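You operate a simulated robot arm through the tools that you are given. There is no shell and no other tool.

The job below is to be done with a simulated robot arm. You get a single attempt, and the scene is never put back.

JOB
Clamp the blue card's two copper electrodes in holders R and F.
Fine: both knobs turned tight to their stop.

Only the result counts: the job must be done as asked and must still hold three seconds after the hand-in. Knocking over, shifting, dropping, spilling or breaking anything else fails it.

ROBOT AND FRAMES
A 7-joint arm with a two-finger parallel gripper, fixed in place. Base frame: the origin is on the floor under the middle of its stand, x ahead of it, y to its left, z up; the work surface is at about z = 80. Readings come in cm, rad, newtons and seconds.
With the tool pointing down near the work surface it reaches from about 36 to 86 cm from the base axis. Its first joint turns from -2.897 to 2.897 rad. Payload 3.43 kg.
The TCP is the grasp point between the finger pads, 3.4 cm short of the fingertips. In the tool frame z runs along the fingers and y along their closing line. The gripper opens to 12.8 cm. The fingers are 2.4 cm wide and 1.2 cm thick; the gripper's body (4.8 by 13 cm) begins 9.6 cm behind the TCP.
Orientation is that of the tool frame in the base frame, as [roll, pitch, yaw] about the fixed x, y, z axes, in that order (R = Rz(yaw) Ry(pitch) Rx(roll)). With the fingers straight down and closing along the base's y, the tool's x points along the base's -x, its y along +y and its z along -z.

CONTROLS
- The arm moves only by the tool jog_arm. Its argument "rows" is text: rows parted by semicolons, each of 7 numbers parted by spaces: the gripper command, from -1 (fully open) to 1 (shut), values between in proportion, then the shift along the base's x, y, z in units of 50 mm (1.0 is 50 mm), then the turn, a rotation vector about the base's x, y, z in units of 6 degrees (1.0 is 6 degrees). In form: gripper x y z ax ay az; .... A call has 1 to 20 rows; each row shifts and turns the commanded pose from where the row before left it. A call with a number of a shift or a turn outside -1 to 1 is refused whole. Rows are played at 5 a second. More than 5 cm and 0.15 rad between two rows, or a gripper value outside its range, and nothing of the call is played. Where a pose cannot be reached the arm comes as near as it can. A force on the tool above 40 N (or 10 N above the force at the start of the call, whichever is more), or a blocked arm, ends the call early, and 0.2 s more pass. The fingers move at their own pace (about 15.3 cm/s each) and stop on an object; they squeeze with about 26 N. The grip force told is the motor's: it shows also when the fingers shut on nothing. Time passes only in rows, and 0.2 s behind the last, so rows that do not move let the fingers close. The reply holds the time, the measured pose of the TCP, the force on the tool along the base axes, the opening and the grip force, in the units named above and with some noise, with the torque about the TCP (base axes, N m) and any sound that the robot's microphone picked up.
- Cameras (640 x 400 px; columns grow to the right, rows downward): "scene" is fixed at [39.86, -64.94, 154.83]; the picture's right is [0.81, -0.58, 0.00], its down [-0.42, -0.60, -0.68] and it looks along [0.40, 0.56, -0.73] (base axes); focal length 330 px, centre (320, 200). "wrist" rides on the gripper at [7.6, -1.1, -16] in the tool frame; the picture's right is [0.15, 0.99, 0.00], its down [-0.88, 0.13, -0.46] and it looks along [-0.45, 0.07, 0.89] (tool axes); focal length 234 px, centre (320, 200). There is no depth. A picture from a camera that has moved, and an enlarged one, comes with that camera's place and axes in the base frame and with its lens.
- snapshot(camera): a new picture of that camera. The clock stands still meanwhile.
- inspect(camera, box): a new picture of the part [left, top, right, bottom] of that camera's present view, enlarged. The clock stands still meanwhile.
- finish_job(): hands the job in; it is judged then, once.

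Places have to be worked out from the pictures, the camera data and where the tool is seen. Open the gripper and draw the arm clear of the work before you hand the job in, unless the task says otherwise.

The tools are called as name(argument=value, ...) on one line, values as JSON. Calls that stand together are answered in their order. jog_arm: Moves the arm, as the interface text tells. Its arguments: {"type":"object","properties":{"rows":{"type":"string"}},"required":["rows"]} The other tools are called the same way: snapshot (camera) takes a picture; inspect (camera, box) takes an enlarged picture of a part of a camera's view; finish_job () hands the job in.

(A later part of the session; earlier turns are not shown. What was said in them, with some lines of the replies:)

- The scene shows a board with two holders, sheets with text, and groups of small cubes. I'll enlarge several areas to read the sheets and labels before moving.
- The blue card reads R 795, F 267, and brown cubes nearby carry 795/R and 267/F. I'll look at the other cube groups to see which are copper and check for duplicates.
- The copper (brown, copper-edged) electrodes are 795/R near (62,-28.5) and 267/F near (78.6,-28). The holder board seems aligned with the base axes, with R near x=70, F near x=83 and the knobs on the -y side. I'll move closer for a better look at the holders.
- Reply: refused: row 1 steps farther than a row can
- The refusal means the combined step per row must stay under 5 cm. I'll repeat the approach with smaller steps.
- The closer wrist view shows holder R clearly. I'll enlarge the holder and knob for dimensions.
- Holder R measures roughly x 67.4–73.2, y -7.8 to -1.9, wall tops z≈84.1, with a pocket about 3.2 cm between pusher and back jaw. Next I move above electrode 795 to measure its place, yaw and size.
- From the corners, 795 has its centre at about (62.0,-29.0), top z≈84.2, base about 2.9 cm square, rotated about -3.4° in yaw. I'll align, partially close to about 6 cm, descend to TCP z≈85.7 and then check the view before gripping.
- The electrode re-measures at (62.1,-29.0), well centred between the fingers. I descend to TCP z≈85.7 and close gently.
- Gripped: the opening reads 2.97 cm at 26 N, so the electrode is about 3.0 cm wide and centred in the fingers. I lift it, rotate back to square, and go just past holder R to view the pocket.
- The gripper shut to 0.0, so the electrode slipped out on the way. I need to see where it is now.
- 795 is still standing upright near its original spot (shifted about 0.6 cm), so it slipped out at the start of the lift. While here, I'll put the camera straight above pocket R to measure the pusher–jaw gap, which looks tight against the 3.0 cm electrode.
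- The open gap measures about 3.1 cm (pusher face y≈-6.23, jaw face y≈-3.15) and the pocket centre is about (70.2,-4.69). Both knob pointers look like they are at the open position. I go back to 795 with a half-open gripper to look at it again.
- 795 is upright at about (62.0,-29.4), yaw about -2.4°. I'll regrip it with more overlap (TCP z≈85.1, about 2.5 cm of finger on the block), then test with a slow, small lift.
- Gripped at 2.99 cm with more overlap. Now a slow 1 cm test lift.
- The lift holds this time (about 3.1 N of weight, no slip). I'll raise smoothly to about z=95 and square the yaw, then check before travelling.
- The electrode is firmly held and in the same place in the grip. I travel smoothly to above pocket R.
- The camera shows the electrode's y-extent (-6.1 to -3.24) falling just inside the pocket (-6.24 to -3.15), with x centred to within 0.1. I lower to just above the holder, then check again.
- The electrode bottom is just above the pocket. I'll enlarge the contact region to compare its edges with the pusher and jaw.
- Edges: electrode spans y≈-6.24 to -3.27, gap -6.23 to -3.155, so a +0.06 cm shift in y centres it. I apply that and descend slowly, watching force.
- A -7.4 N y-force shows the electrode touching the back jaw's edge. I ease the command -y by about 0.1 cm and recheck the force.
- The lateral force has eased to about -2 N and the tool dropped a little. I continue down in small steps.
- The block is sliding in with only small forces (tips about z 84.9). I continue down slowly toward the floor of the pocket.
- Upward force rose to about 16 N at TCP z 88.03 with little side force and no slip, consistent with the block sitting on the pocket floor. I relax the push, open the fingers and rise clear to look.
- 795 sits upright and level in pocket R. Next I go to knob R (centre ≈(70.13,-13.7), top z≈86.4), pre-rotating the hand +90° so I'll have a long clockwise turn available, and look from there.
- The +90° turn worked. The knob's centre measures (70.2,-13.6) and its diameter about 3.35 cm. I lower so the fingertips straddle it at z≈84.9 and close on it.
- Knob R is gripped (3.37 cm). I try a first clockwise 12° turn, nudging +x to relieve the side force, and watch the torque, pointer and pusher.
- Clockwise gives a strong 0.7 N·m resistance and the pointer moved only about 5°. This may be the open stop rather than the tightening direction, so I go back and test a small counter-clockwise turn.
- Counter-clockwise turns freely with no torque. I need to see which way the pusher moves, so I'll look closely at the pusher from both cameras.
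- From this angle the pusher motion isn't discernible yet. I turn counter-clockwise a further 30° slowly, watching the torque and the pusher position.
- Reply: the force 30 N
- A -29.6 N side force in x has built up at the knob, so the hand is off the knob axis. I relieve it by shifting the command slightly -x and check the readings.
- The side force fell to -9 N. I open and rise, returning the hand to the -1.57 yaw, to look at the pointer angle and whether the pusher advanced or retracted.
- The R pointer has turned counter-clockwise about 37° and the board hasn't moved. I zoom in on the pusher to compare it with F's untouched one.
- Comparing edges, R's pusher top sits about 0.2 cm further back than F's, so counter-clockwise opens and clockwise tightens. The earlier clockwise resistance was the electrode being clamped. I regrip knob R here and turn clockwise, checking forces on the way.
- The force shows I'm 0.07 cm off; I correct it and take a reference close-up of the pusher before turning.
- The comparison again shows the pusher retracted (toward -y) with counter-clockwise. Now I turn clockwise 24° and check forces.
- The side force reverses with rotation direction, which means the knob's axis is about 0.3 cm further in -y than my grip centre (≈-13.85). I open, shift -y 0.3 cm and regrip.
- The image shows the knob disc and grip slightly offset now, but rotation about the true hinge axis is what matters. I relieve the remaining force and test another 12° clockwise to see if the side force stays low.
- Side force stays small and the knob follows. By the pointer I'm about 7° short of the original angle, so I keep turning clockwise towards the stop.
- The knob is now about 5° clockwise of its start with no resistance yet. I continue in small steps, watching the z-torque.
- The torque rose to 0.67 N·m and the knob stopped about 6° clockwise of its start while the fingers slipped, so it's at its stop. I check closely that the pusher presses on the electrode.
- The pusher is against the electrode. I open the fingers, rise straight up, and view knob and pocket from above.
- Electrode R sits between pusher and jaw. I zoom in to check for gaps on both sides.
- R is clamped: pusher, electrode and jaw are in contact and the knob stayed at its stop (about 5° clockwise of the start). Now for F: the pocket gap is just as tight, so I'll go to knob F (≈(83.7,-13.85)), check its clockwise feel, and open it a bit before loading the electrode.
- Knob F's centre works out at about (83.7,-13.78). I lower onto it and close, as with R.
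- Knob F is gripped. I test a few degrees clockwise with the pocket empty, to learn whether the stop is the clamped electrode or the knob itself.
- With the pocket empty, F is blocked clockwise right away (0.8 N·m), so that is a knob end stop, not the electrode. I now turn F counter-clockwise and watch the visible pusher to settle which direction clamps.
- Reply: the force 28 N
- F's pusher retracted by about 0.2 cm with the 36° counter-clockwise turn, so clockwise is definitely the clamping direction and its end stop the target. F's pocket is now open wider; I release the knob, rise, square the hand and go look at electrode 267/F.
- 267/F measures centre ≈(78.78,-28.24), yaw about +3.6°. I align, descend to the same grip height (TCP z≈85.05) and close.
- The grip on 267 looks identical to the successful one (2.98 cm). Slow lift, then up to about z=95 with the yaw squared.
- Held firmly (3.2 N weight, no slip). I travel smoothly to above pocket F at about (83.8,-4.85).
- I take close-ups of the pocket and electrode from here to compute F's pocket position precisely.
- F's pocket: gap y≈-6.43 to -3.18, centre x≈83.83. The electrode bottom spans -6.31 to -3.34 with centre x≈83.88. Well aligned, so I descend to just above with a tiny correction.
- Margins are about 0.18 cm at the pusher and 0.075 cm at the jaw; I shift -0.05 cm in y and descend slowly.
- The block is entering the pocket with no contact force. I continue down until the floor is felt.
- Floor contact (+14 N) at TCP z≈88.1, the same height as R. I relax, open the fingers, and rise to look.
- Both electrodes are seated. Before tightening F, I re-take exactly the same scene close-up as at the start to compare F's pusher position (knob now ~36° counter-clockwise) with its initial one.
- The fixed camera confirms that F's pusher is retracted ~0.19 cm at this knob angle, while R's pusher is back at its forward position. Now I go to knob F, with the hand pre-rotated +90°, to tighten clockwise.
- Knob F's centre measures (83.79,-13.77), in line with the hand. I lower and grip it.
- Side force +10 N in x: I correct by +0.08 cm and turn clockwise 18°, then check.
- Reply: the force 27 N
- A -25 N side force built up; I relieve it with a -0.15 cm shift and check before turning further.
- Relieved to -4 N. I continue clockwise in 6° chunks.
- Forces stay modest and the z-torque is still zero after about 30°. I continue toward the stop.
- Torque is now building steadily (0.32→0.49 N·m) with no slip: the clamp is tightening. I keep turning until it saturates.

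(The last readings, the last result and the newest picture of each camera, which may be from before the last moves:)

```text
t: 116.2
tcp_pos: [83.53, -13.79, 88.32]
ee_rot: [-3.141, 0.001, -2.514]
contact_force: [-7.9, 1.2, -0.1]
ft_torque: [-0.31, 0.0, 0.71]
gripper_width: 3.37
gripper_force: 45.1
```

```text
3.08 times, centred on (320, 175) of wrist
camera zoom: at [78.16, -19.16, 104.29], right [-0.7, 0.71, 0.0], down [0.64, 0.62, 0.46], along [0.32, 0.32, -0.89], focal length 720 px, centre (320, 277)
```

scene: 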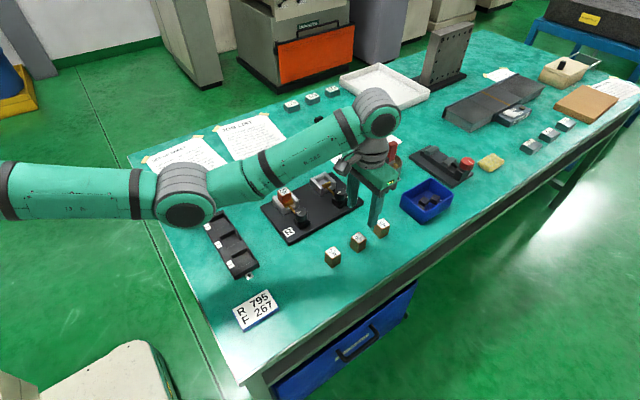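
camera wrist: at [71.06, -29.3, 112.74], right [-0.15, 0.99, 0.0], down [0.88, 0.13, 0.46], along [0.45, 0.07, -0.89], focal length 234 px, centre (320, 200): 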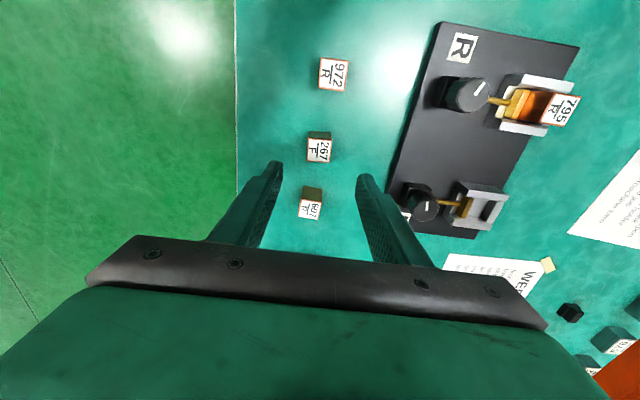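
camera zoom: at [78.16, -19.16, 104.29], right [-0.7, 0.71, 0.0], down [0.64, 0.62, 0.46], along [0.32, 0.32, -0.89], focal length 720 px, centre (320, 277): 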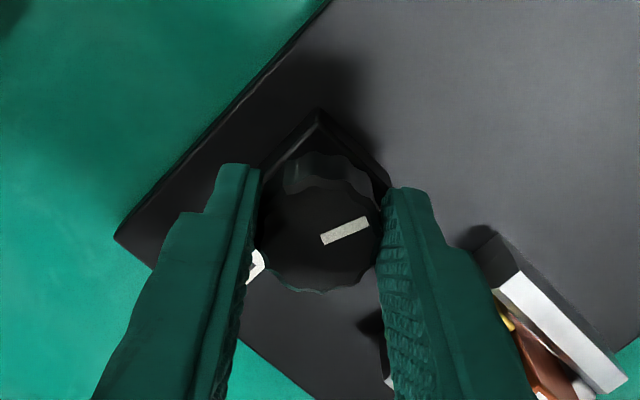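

Torque saturates at about 0.7 N·m with the fingers slipping and the pointer not advancing, so F is at its stop. I open, rise and look at both knobs.

jog_arm(rows="0.5 0 0 0 0 0 0; 0.3 0 0 0 0 0 0; 0 0 0 0 0 0 0; 0 0 0 0.3 0 0 0; 0 0 0 0.6 0 0 0; 0 0 0 0.8 0 0 0; 0 0 0 0 0 0 0; 0 0 0 0 0 0 0")

inspect(camera="scene", box=[280, 170, 350, 220])

inspect(camera="scene", box=[305, 165, 365, 215])

inspect(camera="scene", box=[265, 175, 325, 225])

snapshot(camera="wrist")

```text
t: 118.0
tcp_pos: [83.81, -13.82, 96.86]
ee_rot: [-3.141, -0.001, -2.516]
contact_force: [-0.2, 1.3, -0.2]
ft_torque: [0.02, 0.03, 0.03]
gripper_width: 6.39
gripper_force: 0.0
```

```text
8.00 times, centred on (315, 195) of scene
camera zoom: at [39.86, -64.94, 154.83], right [0.81, -0.58, 0.0], down [-0.42, -0.6, -0.68], along [0.4, 0.56, -0.73], focal length 2642 px, centre (360, 240)
```

zoom: 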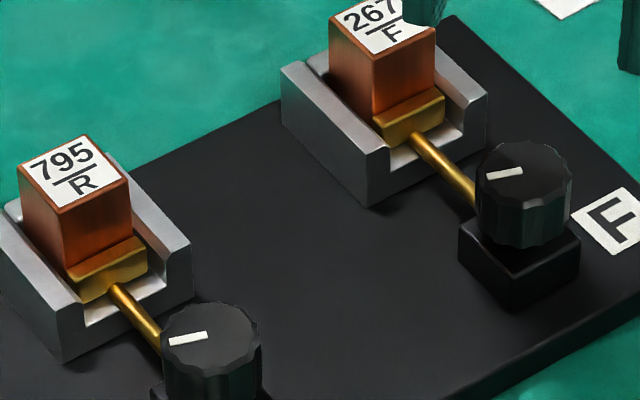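

```text
8.00 times, centred on (335, 190) of scene
camera zoom: at [39.86, -64.94, 154.83], right [0.81, -0.58, 0.0], down [-0.42, -0.6, -0.68], along [0.4, 0.56, -0.73], focal length 2642 px, centre (200, 280)
```

zoom: 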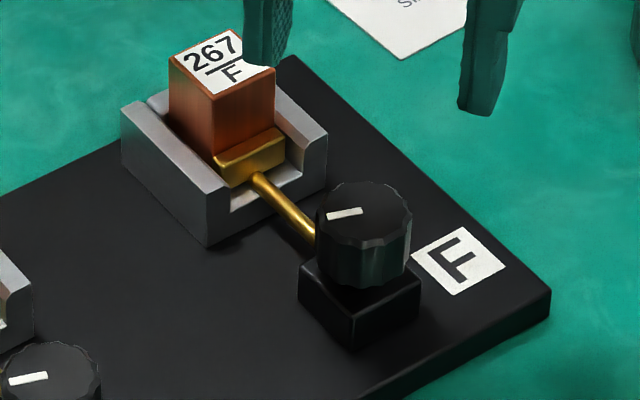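

```text
8.00 times, centred on (295, 200) of scene
camera zoom: at [39.86, -64.94, 154.83], right [0.81, -0.58, 0.0], down [-0.42, -0.6, -0.68], along [0.4, 0.56, -0.73], focal length 2642 px, centre (520, 200)
```

zoom: 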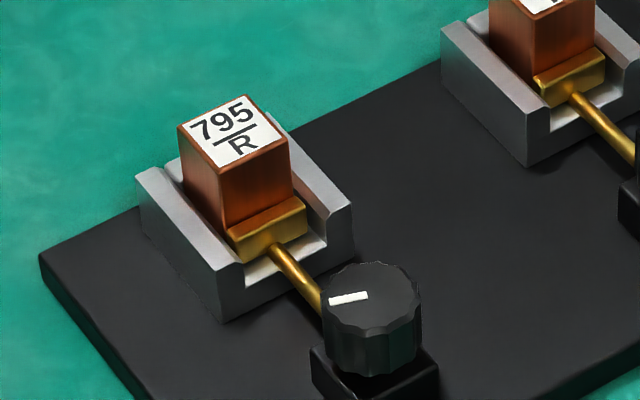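

```text
taken
camera wrist: at [78.21, -19.13, 112.76], right [-0.7, 0.71, 0.0], down [0.64, 0.62, 0.46], along [0.33, 0.32, -0.89], focal length 234 px, centre (320, 200)
```

wrist: 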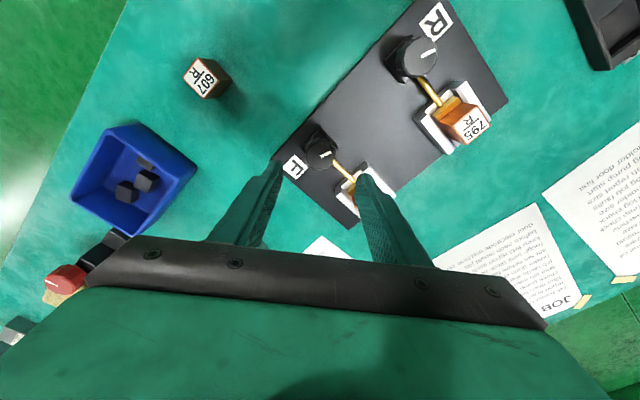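

Both look clamped. I zoom in on each knob's pointer to compare their stop angles accurately.

inspect(camera="scene", box=[296, 203, 320, 223])

inspect(camera="scene", box=[338, 183, 362, 203])

inspect(camera="wrist", box=[290, 130, 350, 180])

inspect(camera="wrist", box=[380, 25, 440, 85])

```text
16.00 times, centred on (308, 213) of scene
camera zoom: at [39.86, -64.94, 154.83], right [0.81, -0.58, 0.0], down [-0.42, -0.6, -0.68], along [0.4, 0.56, -0.73], focal length 5285 px, centre (512, -8)
```

zoom: 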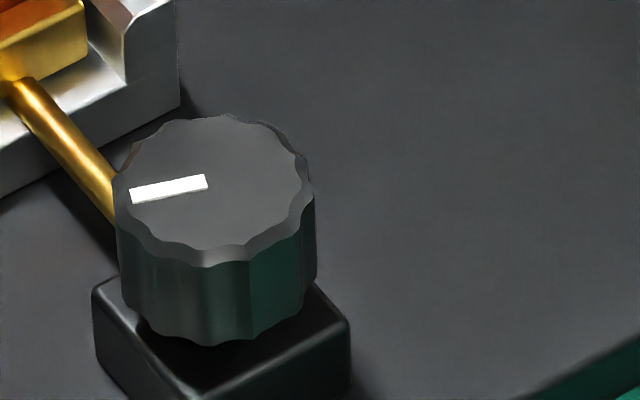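

```text
16.00 times, centred on (350, 193) of scene
camera zoom: at [39.86, -64.94, 154.83], right [0.81, -0.58, 0.0], down [-0.42, -0.6, -0.68], along [0.4, 0.56, -0.73], focal length 5285 px, centre (-160, 312)
```

zoom: 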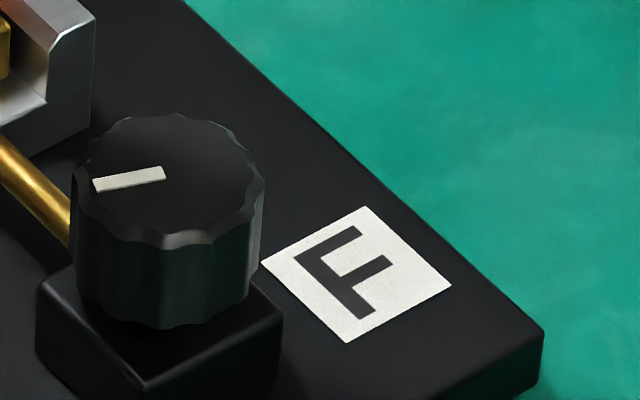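

```text
8.00 times, centred on (320, 155) of wrist
camera zoom: at [78.21, -19.13, 112.76], right [-0.7, 0.71, 0.0], down [0.64, 0.62, 0.46], along [0.33, 0.32, -0.89], focal length 1873 px, centre (320, 560)
```

zoom: 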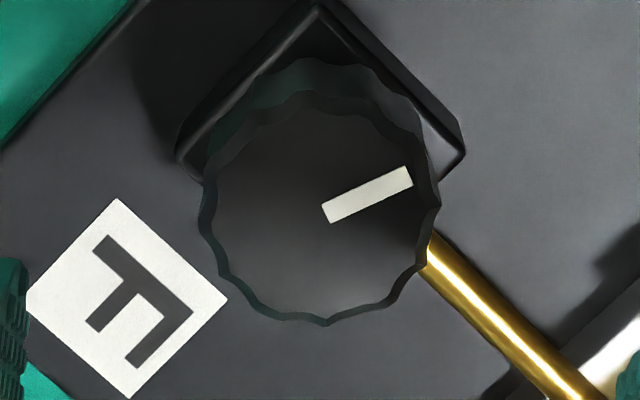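

```text
6.67 times, centred on (410, 55) of wrist
camera zoom: at [78.21, -19.13, 112.76], right [-0.7, 0.71, 0.0], down [0.64, 0.62, 0.46], along [0.33, 0.32, -0.89], focal length 1561 px, centre (-280, 1167)
```

zoom: 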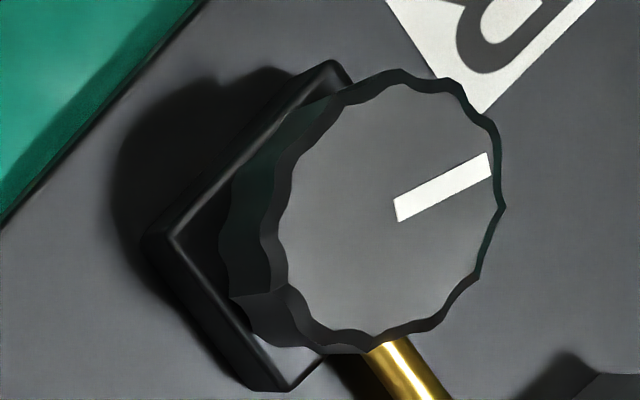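

The pointers now sit at about 159.5° (R) and 160.3° (F), the same end stop for both. I'll square the hand and look down on F's pocket for a last check of contact.

jog_arm(rows="0 0 0 0.2 0 0 -1; 0 0 0 0 0 0 -1; 0 0 0 0 0 0 -1; 0 0 0 0 0 0 -1; 0 0 0 0 0 0 -1; 0 0 0 0 0 0 -0.97; 0 0 0.6 0 0 0 0; 0 0 0.6 0 0 0 0; 0 0 0.6 0 0 0 0; 0 0 0 0 0 0 0; 0 0 0 0 0 0 0")

inspect(camera="wrist", box=[285, 105, 365, 175])

inspect(camera="wrist", box=[220, 20, 400, 180])

```text
t: 120.4
tcp_pos: [83.71, -4.86, 97.83]
ee_rot: [3.141, -0.002, -3.138]
contact_force: [0.1, 0.5, -0.9]
ft_torque: [0.02, 0.02, 0.0]
gripper_width: 6.39
gripper_force: 0.0
```

```text
5.71 times, centred on (325, 140) of wrist
camera zoom: at [76.12, -5.96, 113.85], right [-0.15, 0.99, 0.0], down [0.88, 0.13, 0.46], along [0.45, 0.07, -0.89], focal length 1338 px, centre (291, 543)
```

zoom: 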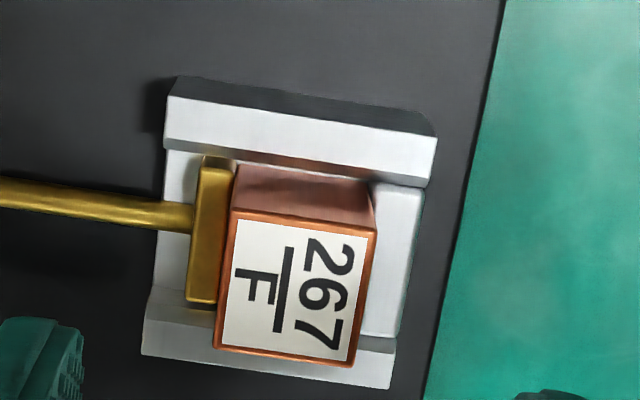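

```text
2.50 times, centred on (310, 100) of wrist
camera zoom: at [76.12, -5.96, 113.85], right [-0.15, 0.99, 0.0], down [0.88, 0.13, 0.46], along [0.45, 0.07, -0.89], focal length 585 px, centre (345, 450)
```

zoom: 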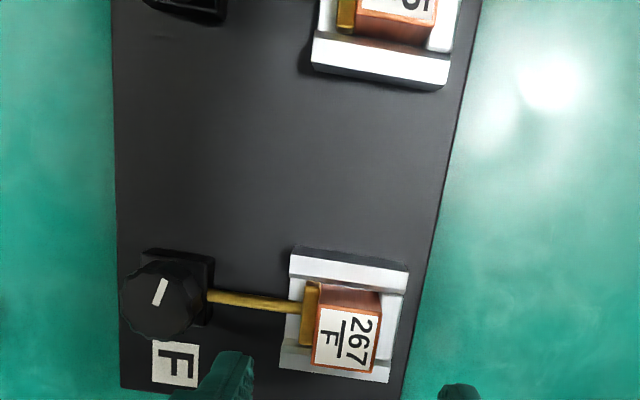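

Both electrodes are seated with pusher and jaw in contact on each side. I fully open the gripper and draw the arm up and back clear of the work.

jog_arm(rows="0 0 0 0.8 0 0 0; 0 0 0 0.9 0 0 0; 0 0 0 0.9 0 0 0; -1 -0.8 -0.3 0.3 0 0 0; -1 -0.8 -0.4 0.2 0 0 0; -1 -0.8 -0.4 0.1 0 0 0; -1 -0.8 -0.4 0 0 0 0; -1 -0.8 -0.4 0 0 0 0; -1 -0.8 -0.4 0 0 0 0; -1 0 0 0 0 0 0; -1 0 0 0 0 0 0")

snapshot(camera="scene")

inspect(camera="scene", box=[250, 160, 400, 290])

snapshot(camera="wrist")

```text
t: 122.8
tcp_pos: [59.67, -16.42, 113.94]
ee_rot: [-3.141, 0.0, -3.138]
contact_force: [0.0, -0.1, -0.9]
ft_torque: [0.02, -0.01, 0.03]
gripper_width: 12.79
gripper_force: 0.1
```

```text
taken
```

scene: 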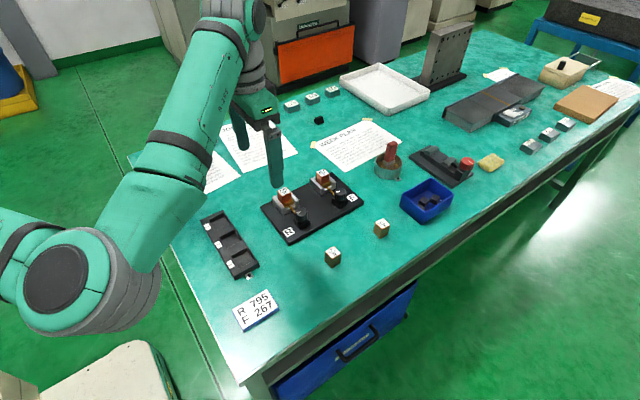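

```text
3.08 times, centred on (325, 225) of scene
camera zoom: at [39.86, -64.94, 154.83], right [0.81, -0.58, 0.0], down [-0.42, -0.6, -0.68], along [0.4, 0.56, -0.73], focal length 1016 px, centre (305, 123)
```

zoom: 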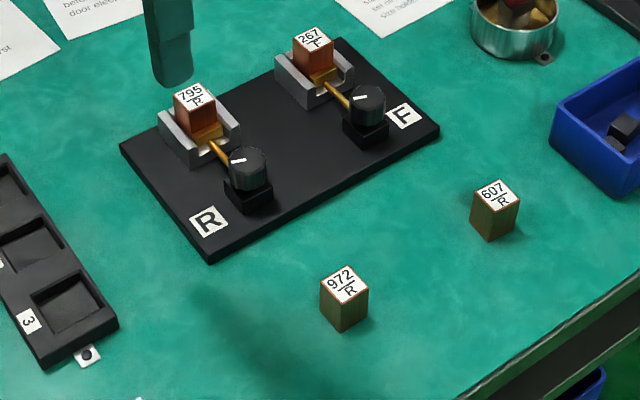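

```text
taken
camera wrist: at [52.05, -17.57, 129.78], right [-0.15, 0.99, 0.0], down [0.88, 0.13, 0.46], along [0.45, 0.07, -0.89], focal length 234 px, centre (320, 200)
```

wrist: 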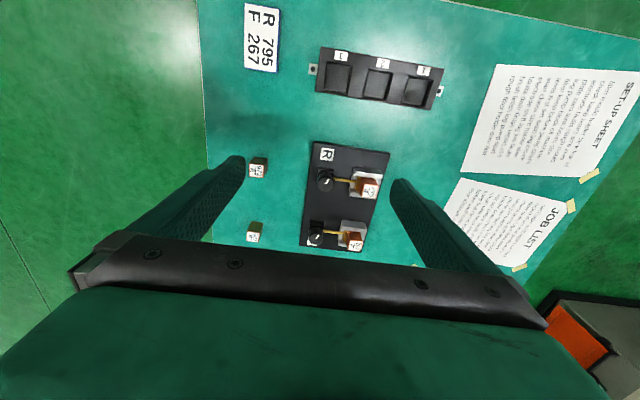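

Electrodes 795/R and 267/F are seated in holders R and F, with both knobs at their clockwise stop. The other items look undisturbed and the arm is clear with the gripper open, so I hand the job in.

finish_job()

```text
The job is handed in.
```

I clamped copper electrode 795/R in holder R and 267/F in holder F, turned both knobs clockwise to their stop, and handed the job in. No verdict has come back yet.

- **Seating:** In the camera views each electrode sits upright on its pocket floor, between the pusher and the back jaw.
- **Knobs:** Each stopped turning at about 0.7 N·m, when the fingers began to slip on it. Both pointers ended at the same angle, within about a degree.
- **Not checked:** I didn't try pulling on the electrodes to see how firmly they are held. Knob F stopped at about the same angle with its pocket empty, so the stop alone does not prove a hard clamp. With the electrode in, F began to resist only a few degrees before that stop.
- **Slip on the first pick-up:** 795 slid out of the fingers during the first lift. It stayed upright and moved less than a centimetre, and the second pick-up held.
- **Rest of the table:** I saw nothing else moved. The arm is back near its start position with the gripper open.
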